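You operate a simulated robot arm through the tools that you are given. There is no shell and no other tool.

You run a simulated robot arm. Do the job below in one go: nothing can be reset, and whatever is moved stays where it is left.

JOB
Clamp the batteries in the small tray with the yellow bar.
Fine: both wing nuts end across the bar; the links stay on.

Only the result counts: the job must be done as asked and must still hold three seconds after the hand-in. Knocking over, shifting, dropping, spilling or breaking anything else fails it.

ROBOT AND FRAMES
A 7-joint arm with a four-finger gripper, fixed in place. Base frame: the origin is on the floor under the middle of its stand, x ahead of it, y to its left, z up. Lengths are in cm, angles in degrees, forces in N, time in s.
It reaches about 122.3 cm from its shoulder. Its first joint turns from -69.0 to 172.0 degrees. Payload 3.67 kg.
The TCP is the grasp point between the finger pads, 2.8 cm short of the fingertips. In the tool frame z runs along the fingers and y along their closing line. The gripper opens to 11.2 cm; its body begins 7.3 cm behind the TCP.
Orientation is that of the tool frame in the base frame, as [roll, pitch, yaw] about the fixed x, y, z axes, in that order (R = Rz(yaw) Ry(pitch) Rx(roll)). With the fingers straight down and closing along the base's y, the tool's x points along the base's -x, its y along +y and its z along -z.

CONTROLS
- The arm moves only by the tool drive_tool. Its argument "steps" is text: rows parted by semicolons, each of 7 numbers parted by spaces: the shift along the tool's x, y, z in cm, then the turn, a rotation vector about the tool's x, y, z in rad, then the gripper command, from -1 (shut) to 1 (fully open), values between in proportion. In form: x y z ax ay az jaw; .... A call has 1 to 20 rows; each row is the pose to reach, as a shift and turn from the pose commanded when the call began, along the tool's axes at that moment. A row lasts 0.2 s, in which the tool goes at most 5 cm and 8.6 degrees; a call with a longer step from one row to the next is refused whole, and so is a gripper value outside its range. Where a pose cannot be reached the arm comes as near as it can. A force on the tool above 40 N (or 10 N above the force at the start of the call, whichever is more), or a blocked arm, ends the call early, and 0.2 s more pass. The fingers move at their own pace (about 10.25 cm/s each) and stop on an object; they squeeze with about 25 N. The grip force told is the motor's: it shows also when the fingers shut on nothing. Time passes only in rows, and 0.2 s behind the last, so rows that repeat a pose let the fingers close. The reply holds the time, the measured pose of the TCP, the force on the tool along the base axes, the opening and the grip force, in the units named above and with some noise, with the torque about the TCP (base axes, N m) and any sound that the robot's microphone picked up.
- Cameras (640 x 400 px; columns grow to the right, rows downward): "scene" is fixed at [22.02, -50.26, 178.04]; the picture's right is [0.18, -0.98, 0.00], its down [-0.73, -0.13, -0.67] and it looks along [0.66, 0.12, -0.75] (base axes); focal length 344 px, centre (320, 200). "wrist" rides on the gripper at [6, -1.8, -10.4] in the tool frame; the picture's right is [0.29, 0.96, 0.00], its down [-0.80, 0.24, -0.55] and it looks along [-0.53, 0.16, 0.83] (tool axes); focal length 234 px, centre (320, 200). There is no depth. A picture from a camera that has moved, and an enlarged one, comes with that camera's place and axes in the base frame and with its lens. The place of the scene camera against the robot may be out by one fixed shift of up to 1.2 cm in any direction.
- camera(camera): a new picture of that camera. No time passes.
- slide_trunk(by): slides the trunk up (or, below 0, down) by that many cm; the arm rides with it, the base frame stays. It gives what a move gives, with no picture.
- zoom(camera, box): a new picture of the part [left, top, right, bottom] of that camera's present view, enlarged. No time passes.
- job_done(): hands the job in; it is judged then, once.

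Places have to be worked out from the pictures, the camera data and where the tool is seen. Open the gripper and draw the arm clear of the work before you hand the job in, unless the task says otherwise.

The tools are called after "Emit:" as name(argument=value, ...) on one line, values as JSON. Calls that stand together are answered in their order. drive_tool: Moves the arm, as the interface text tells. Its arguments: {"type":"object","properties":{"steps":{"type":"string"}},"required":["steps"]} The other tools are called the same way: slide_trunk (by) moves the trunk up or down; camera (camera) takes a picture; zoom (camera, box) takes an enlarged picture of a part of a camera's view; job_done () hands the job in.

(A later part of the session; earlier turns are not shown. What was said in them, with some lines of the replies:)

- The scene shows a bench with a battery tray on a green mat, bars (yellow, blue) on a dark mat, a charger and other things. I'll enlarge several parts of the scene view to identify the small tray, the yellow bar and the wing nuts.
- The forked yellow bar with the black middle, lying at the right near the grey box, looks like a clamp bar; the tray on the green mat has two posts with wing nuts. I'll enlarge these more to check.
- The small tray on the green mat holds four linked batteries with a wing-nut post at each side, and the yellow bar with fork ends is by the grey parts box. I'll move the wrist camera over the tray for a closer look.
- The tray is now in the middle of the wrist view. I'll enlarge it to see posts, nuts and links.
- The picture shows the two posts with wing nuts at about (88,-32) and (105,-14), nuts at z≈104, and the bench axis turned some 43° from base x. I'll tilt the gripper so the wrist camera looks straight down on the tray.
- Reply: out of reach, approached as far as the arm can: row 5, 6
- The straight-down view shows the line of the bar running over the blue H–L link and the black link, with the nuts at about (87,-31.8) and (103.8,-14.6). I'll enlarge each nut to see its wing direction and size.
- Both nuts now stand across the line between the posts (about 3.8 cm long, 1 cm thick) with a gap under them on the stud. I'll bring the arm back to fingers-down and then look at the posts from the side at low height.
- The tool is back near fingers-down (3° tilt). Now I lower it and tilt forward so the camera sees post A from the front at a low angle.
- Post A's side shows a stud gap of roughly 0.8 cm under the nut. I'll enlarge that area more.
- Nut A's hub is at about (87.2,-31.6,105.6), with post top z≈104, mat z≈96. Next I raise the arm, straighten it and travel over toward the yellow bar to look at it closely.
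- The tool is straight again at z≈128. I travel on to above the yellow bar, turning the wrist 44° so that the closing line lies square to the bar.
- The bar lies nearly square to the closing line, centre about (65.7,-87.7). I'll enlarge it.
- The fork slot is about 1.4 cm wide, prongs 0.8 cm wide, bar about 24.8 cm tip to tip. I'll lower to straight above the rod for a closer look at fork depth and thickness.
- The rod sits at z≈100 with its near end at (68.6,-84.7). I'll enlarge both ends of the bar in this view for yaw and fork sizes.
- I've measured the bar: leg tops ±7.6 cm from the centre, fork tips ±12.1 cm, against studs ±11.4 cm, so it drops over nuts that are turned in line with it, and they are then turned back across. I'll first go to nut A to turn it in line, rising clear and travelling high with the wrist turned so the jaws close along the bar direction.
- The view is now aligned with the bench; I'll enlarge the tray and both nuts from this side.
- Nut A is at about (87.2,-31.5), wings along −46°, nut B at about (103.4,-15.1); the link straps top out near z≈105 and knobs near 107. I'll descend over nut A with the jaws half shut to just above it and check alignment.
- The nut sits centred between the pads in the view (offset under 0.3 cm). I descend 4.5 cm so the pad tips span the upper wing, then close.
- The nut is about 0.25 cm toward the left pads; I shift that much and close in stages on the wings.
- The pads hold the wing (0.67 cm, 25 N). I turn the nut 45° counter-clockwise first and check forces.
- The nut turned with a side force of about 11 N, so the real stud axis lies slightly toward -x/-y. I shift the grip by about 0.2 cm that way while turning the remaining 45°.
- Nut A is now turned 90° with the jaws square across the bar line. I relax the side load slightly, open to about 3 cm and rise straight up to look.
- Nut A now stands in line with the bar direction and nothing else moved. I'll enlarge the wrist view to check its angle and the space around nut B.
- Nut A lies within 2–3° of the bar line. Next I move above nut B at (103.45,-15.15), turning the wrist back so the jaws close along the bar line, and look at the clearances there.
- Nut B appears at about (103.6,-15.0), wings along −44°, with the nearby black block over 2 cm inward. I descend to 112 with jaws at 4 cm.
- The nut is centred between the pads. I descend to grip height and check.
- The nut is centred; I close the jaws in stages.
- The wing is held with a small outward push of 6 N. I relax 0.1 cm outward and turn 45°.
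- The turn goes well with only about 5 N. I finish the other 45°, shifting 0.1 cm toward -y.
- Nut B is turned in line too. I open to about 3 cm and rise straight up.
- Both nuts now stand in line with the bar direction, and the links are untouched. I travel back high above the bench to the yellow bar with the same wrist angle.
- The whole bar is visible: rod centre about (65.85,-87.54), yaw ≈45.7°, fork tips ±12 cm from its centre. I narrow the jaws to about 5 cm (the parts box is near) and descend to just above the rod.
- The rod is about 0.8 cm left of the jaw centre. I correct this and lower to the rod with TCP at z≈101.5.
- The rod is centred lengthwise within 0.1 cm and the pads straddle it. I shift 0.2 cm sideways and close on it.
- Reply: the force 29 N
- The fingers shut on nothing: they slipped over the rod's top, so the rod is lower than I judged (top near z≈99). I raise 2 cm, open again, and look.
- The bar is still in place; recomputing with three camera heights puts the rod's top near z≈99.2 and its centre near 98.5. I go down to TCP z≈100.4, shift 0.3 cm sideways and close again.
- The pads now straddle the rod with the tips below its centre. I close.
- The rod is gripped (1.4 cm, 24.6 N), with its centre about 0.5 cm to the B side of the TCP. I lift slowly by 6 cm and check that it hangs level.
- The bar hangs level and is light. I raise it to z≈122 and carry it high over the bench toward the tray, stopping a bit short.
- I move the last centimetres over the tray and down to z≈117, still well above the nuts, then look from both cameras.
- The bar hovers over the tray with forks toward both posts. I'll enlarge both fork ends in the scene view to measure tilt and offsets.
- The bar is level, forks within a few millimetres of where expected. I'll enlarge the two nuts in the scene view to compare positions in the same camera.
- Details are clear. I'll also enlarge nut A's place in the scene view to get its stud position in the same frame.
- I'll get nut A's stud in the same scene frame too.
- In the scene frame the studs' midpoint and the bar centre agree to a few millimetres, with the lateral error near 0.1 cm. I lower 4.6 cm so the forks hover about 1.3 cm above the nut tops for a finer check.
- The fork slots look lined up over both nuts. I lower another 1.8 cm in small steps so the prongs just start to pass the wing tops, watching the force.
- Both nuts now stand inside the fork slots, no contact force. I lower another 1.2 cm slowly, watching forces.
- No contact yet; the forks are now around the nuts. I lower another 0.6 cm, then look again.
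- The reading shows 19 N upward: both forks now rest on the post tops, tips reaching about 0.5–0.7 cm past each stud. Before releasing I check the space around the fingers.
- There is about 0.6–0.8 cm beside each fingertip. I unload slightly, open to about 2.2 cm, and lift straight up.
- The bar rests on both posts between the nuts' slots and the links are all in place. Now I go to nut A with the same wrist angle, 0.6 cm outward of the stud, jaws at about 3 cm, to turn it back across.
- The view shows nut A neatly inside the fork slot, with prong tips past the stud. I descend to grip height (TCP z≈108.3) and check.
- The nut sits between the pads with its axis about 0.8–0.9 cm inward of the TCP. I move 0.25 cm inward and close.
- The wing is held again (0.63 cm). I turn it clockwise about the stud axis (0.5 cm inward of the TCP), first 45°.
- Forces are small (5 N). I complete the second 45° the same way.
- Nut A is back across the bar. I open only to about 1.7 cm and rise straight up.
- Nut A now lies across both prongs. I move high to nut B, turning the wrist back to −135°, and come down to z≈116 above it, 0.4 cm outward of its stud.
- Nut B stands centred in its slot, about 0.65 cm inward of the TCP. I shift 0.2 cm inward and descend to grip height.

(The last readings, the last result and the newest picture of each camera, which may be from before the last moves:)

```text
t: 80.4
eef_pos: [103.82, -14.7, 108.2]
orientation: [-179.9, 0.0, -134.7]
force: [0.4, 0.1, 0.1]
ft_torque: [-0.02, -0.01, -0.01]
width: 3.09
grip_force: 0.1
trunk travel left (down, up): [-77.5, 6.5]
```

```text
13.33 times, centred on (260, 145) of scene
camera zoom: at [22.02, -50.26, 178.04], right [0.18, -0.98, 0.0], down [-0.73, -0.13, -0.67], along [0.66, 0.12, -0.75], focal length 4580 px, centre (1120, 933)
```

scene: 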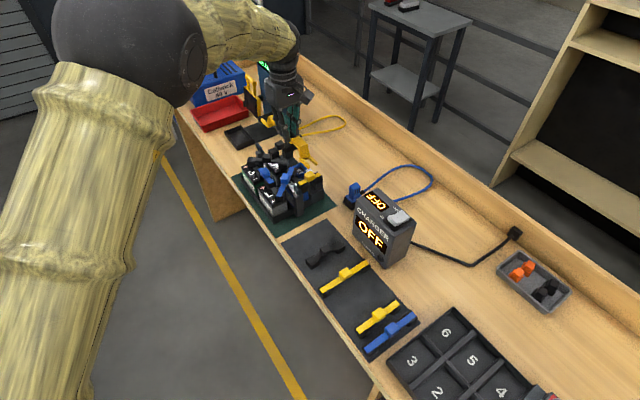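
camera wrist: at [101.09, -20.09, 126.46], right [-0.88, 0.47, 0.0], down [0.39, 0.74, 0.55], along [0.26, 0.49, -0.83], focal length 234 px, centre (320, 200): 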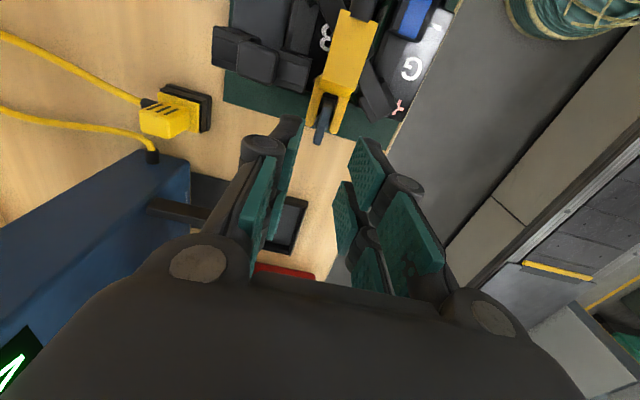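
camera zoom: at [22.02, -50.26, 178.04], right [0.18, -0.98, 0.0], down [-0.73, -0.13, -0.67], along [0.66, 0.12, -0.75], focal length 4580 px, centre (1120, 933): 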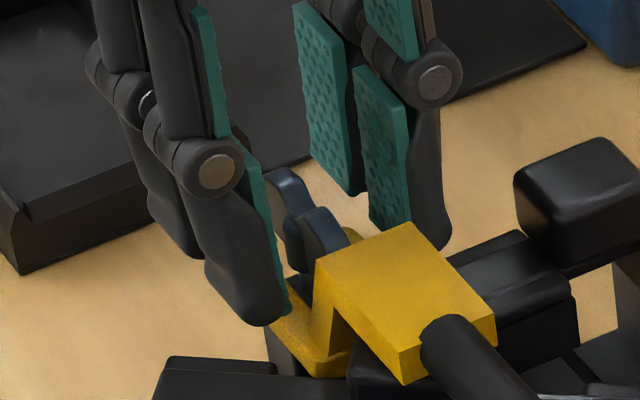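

Nut B is centred sideways, its axis about 0.45 cm inward of the TCP. I close on it.

Emit:
drive_tool(steps="0 -0.03 0 0 0 0 -0.55; 0 -0.03 0 0 0 0 -0.65; 0 -0.03 0 0 0 0 -0.74; 0 -0.03 0 0 0 0 -0.8; 0 -0.03 0 0 0 0 -0.86; 0 -0.03 0 0 0 0 -0.92; 0 -0.03 0 0 0 0 -1; 0 -0.03 0 0 0 0 -1")

Emit:
zoom(camera="wrist", box=[240, 90, 400, 230])

Emit:
zoom(camera="scene", box=[236, 130, 284, 160])

```text
t: 82.2
eef_pos: [103.84, -14.87, 108.2]
orientation: [-179.9, 0.1, -134.8]
force: [2.0, -1.9, 1.2]
ft_torque: [0.03, -0.13, -0.15]
width: 0.65
grip_force: 25.1
trunk travel left (down, up): [-77.5, 6.5]
```

```text
2.86 times, centred on (320, 160) of wrist
camera zoom: at [100.88, -20.27, 118.74], right [-0.88, 0.47, 0.0], down [0.39, 0.74, 0.55], along [0.26, 0.49, -0.83], focal length 669 px, centre (320, 314)
```

zoom: 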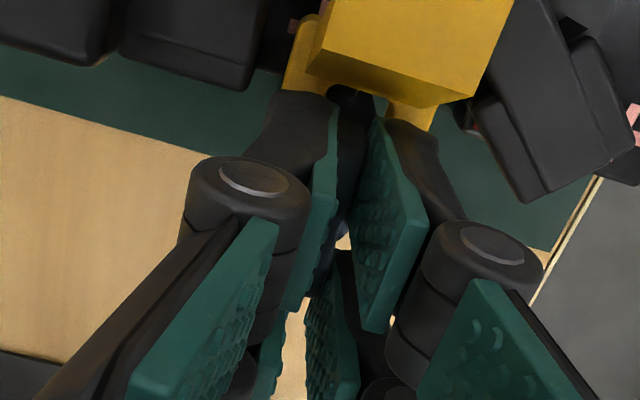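

```text
13.33 times, centred on (260, 145) of scene
camera zoom: at [22.02, -50.26, 178.04], right [0.18, -0.98, 0.0], down [-0.73, -0.13, -0.67], along [0.66, 0.12, -0.75], focal length 4580 px, centre (1120, 933)
```

zoom: 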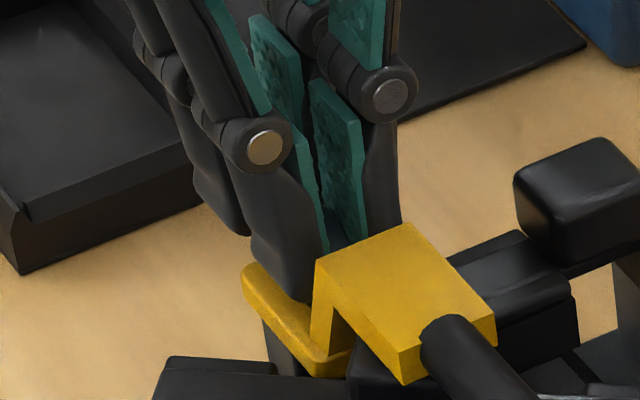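

Nut B is held and the bar has not moved. I turn it clockwise about its stud, first 45°.

Emit:
drive_tool(steps="0.003 -0.05 0 0 0 0.131 -1; 0.013 -0.098 0 0 0 0.262 -1; 0.029 -0.146 0 0 0 0.393 -1; 0.051 -0.19 0 0 0 0.524 -1; 0.079 -0.232 0 0 0 0.655 -1; 0.111 -0.269 0 0 0 0.785 -1; 0.111 -0.269 0 0 0 0.785 -1")

Emit:
zoom(camera="wrist", box=[240, 90, 400, 230])

Emit:
zoom(camera="scene", box=[236, 130, 284, 160])

```text
t: 83.8
eef_pos: [103.93, -14.9, 108.27]
orientation: [-179.9, 0.1, -179.8]
force: [2.8, 3.7, 3.8]
ft_torque: [0.08, 0.24, -0.02]
width: 0.66
grip_force: 24.8
trunk travel left (down, up): [-77.5, 6.5]
```

```text
2.86 times, centred on (320, 160) of wrist
camera zoom: at [97.9, -16.75, 118.73], right [-0.29, 0.96, 0.0], down [0.8, 0.24, 0.55], along [0.53, 0.16, -0.83], focal length 669 px, centre (320, 314)
```

zoom: 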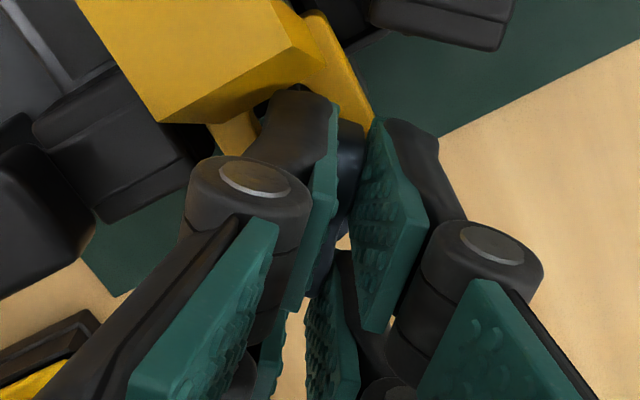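

```text
13.33 times, centred on (260, 145) of scene
camera zoom: at [22.02, -50.26, 178.04], right [0.18, -0.98, 0.0], down [-0.73, -0.13, -0.67], along [0.66, 0.12, -0.75], focal length 4580 px, centre (1120, 933)
```

zoom: 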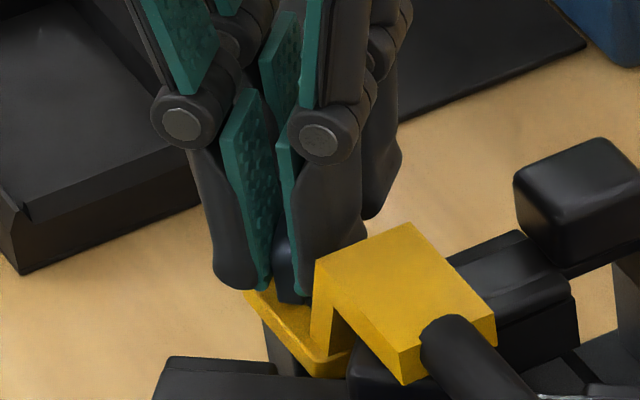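

Halfway with small forces and the bar unmoved. I complete the last 45°.

Emit:
drive_tool(steps="0.003 -0.05 0 0 0 0.131 -1; 0.013 -0.098 0 0 0 0.262 -1; 0.029 -0.146 0 0 0 0.393 -1; 0.051 -0.19 0 0 0 0.524 -1; 0.079 -0.232 0 0 0 0.655 -1; 0.111 -0.269 0 0 0 0.785 -1; 0.111 -0.269 0 0 0 0.785 -1")

Emit:
zoom(camera="wrist", box=[240, 90, 400, 230])

Emit:
zoom(camera="scene", box=[236, 130, 284, 160])

```text
t: 85.4
eef_pos: [103.83, -15.12, 108.26]
orientation: [-180.0, 0.2, 135.3]
force: [7.7, 10.1, 4.1]
ft_torque: [0.37, -0.01, -0.03]
width: 0.66
grip_force: 24.6
trunk travel left (down, up): [-77.5, 6.5]
```

```text
2.86 times, centred on (320, 160) of wrist
camera zoom: at [98.28, -12.18, 118.71], right [0.47, 0.88, 0.0], down [0.73, -0.39, 0.56], along [0.49, -0.26, -0.83], focal length 669 px, centre (320, 314)
```

zoom: 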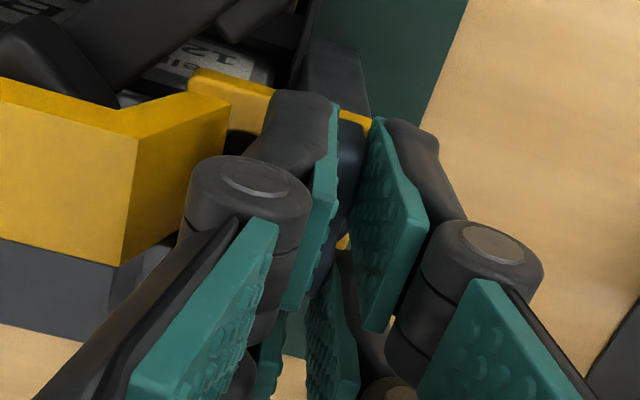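

```text
13.33 times, centred on (260, 145) of scene
camera zoom: at [22.02, -50.26, 178.04], right [0.18, -0.98, 0.0], down [-0.73, -0.13, -0.67], along [0.66, 0.12, -0.75], focal length 4580 px, centre (1120, 933)
```

zoom: 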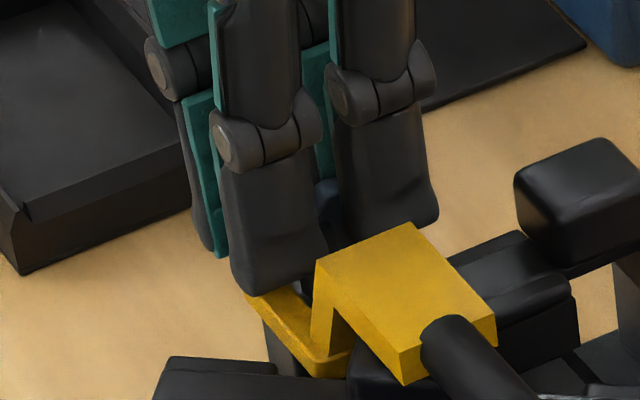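

Nut B is across; a 12 N outward push remains, so I shift 0.15 cm outward, open to about 1.6 cm, and rise.

Emit:
drive_tool(steps="0 0.15 0 0 0 0 -1; 0 0.15 0 0 0 0 -0.85; 0 0.15 0 0 0 0 -0.76; 0 0.15 0 0 0 0 -0.71; 0 0.15 0 0 0 0 -0.71; 0 0.15 -1 0 0 0 -0.71; 0 0.15 -2.5 0 0 0 -0.65; 0 0.15 -5 0 0 0 -0.4; 0 0.15 -9 0 0 0 0; 0 0.15 -13 0 0 0 0.6; 0 0.15 -16 0 0 0 1; 0 0.15 -16 0 0 0 1")

Emit:
camera(camera="wrist")

Emit:
zoom(camera="wrist", box=[270, 60, 380, 130])

Emit:
zoom(camera="scene", box=[240, 138, 280, 163])

Emit:
zoom(camera="scene", box=[230, 120, 350, 210])

```text
t: 88.0
eef_pos: [103.82, -15.18, 124.04]
orientation: [-180.0, 0.1, 135.4]
force: [-0.7, 0.4, -0.1]
ft_torque: [-0.02, 0.02, 0.02]
width: 11.22
grip_force: 0.1
trunk travel left (down, up): [-77.5, 6.5]
```

```text
taken
camera wrist: at [98.29, -12.23, 134.54], right [0.47, 0.88, 0.0], down [0.73, -0.39, 0.56], along [0.49, -0.26, -0.83], focal length 234 px, centre (320, 200)
```

wrist: 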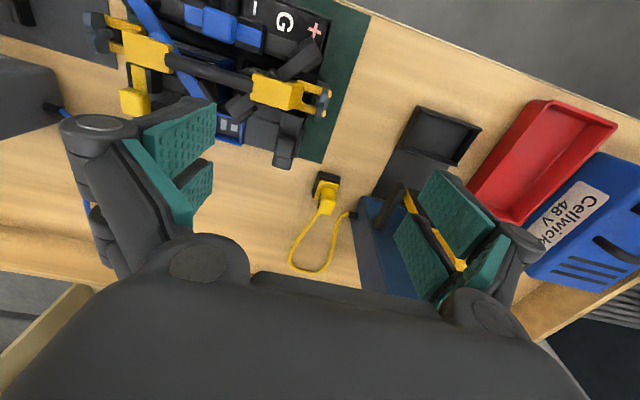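

```text
5.71 times, centred on (325, 95) of wrist
camera zoom: at [98.29, -12.23, 134.54], right [0.47, 0.88, 0.0], down [0.73, -0.39, 0.56], along [0.49, -0.26, -0.83], focal length 1338 px, centre (291, 800)
```

zoom: 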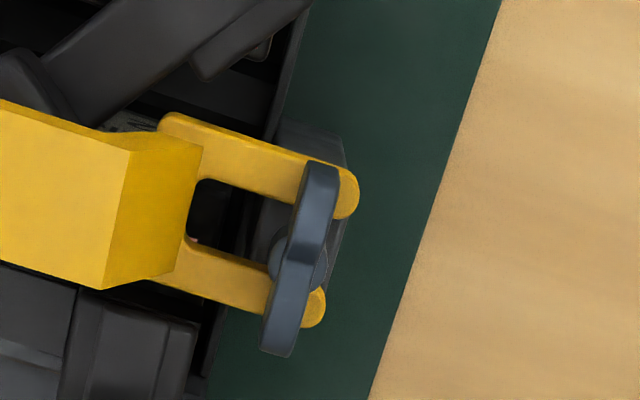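

```text
16.00 times, centred on (260, 150) of scene
camera zoom: at [22.02, -50.26, 178.04], right [0.18, -0.98, 0.0], down [-0.73, -0.13, -0.67], along [0.66, 0.12, -0.75], focal length 5496 px, centre (1280, 992)
```

zoom: 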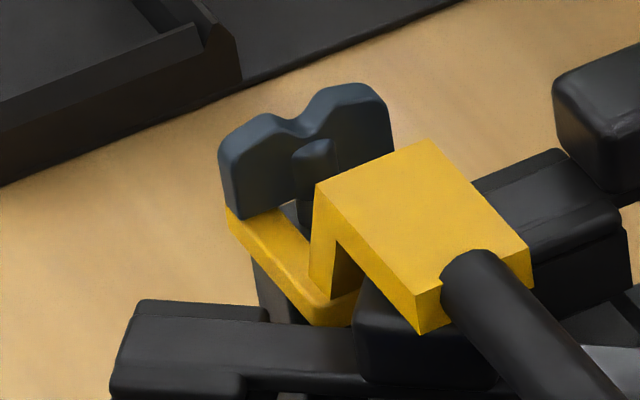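

```text
4.44 times, centred on (290, 165) of scene
camera zoom: at [22.02, -50.26, 178.04], right [0.18, -0.98, 0.0], down [-0.73, -0.13, -0.67], along [0.66, 0.12, -0.75], focal length 1527 px, centre (453, 356)
```

zoom: 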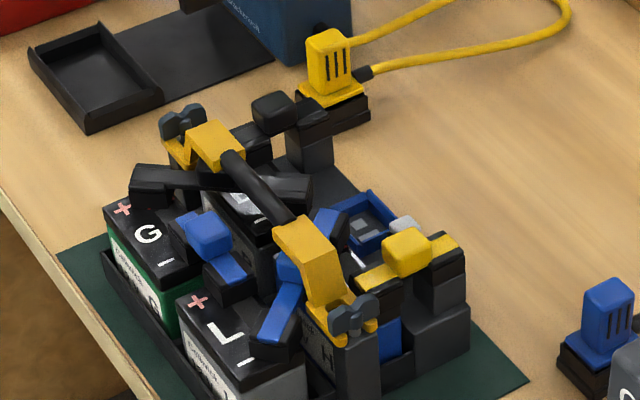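

Both wing nuts now lie across the bar (within about 3°), the forks sit on the posts and all links are on. I draw the arm back to near its starting place with the gripper open.

Emit:
drive_tool(steps="0 0 -3 0 0 0 1; 0 0 -6 0 0 0 1; 3 -2.8 -8 0 0 0 1; 5.9 -5.6 -9 0 0 0 1; 8.8 -8.4 -9 0 0 0 1; 11.7 -11.2 -9 0 0 0 1; 14.6 -14 -9 0 0 0 1; 17.5 -16.8 -9 0 0 0 1; 20.4 -19.6 -9 0 0 0 1; 23.06 -22 -9 0 0 0 1; 23.06 -22 -9 0 0 0 1; 23.06 -22 -9 0 0 0 1")

Emit:
camera(camera="scene")

Emit:
zoom(camera="scene", box=[230, 120, 350, 220])

Emit:
camera(camera="wrist")

```text
t: 90.6
eef_pos: [71.8, -14.47, 133.32]
orientation: [-179.9, 0.2, 135.3]
force: [-0.7, -0.1, 0.2]
ft_torque: [0.0, -0.03, 0.04]
width: 11.18
grip_force: 0.0
trunk travel left (down, up): [-77.5, 6.5]
```

```text
taken
```

scene: 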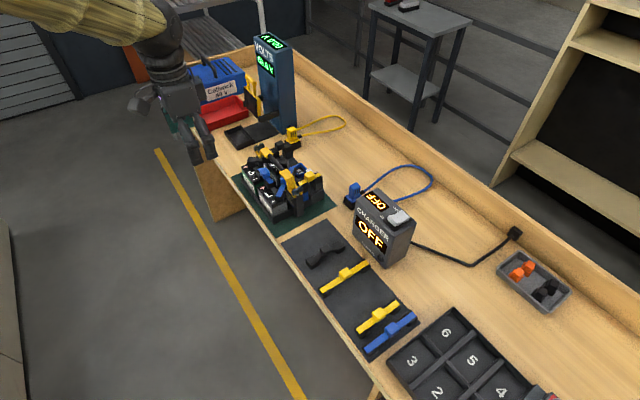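

```text
4.00 times, centred on (290, 170) of scene
camera zoom: at [22.02, -50.26, 178.04], right [0.18, -0.98, 0.0], down [-0.73, -0.13, -0.67], along [0.66, 0.12, -0.75], focal length 1374 px, centre (440, 320)
```

zoom: 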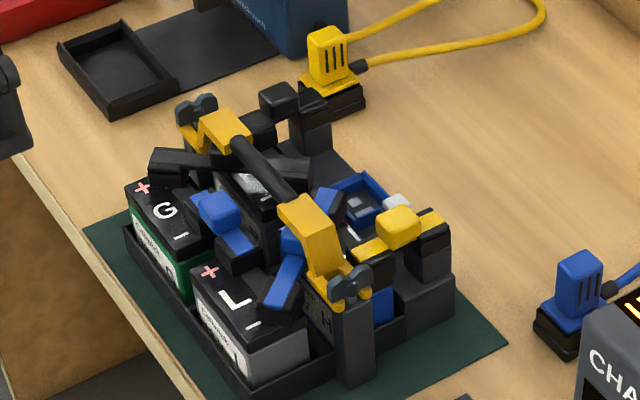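

```text
taken
camera wrist: at [66.27, -11.56, 143.72], right [0.47, 0.88, 0.0], down [0.73, -0.39, 0.56], along [0.49, -0.26, -0.83], focal length 234 px, centre (320, 200)
```

wrist: 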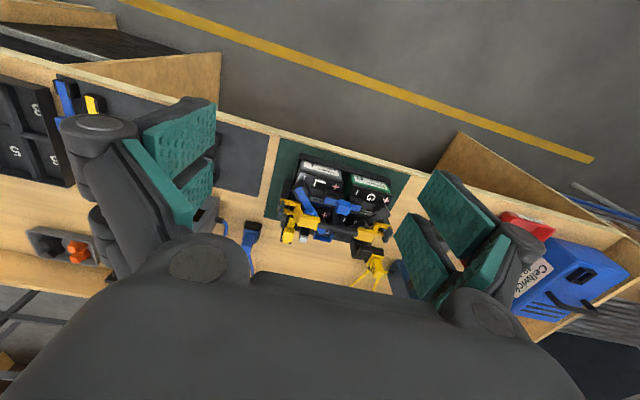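

The final picture shows the bar seated on both posts, both wing nuts across it, every link on, nothing else shifted, and the arm clear with the gripper open. I hand the job in.

Emit:
job_done()

```text
The job is handed in.
```

The batteries in the small tray are clamped with the yellow bar, and the job has been handed in. I don't have the judge's result.

- **Bar:** its forks rest on both posts, with the prong tips about 0.5–0.7 cm past each stud.
- **Wing nuts:** both lie across the bar. Nut B measured about 2° off square. Nut A looks square over both prongs in the close-ups, though I didn't measure its angle.
- **Links:** all are still on. The yellow link near nut A may have shifted by about 0.05 cm in the pictures, and it stayed seated.
- **Arm:** it is back near its starting place with the gripper open. I saw nothing else knocked or moved.

The first time I gripped the bar, the fingers slipped over the top of the rod and pressed on it with about 27 N. The bar stayed where it was, and the second grip held.
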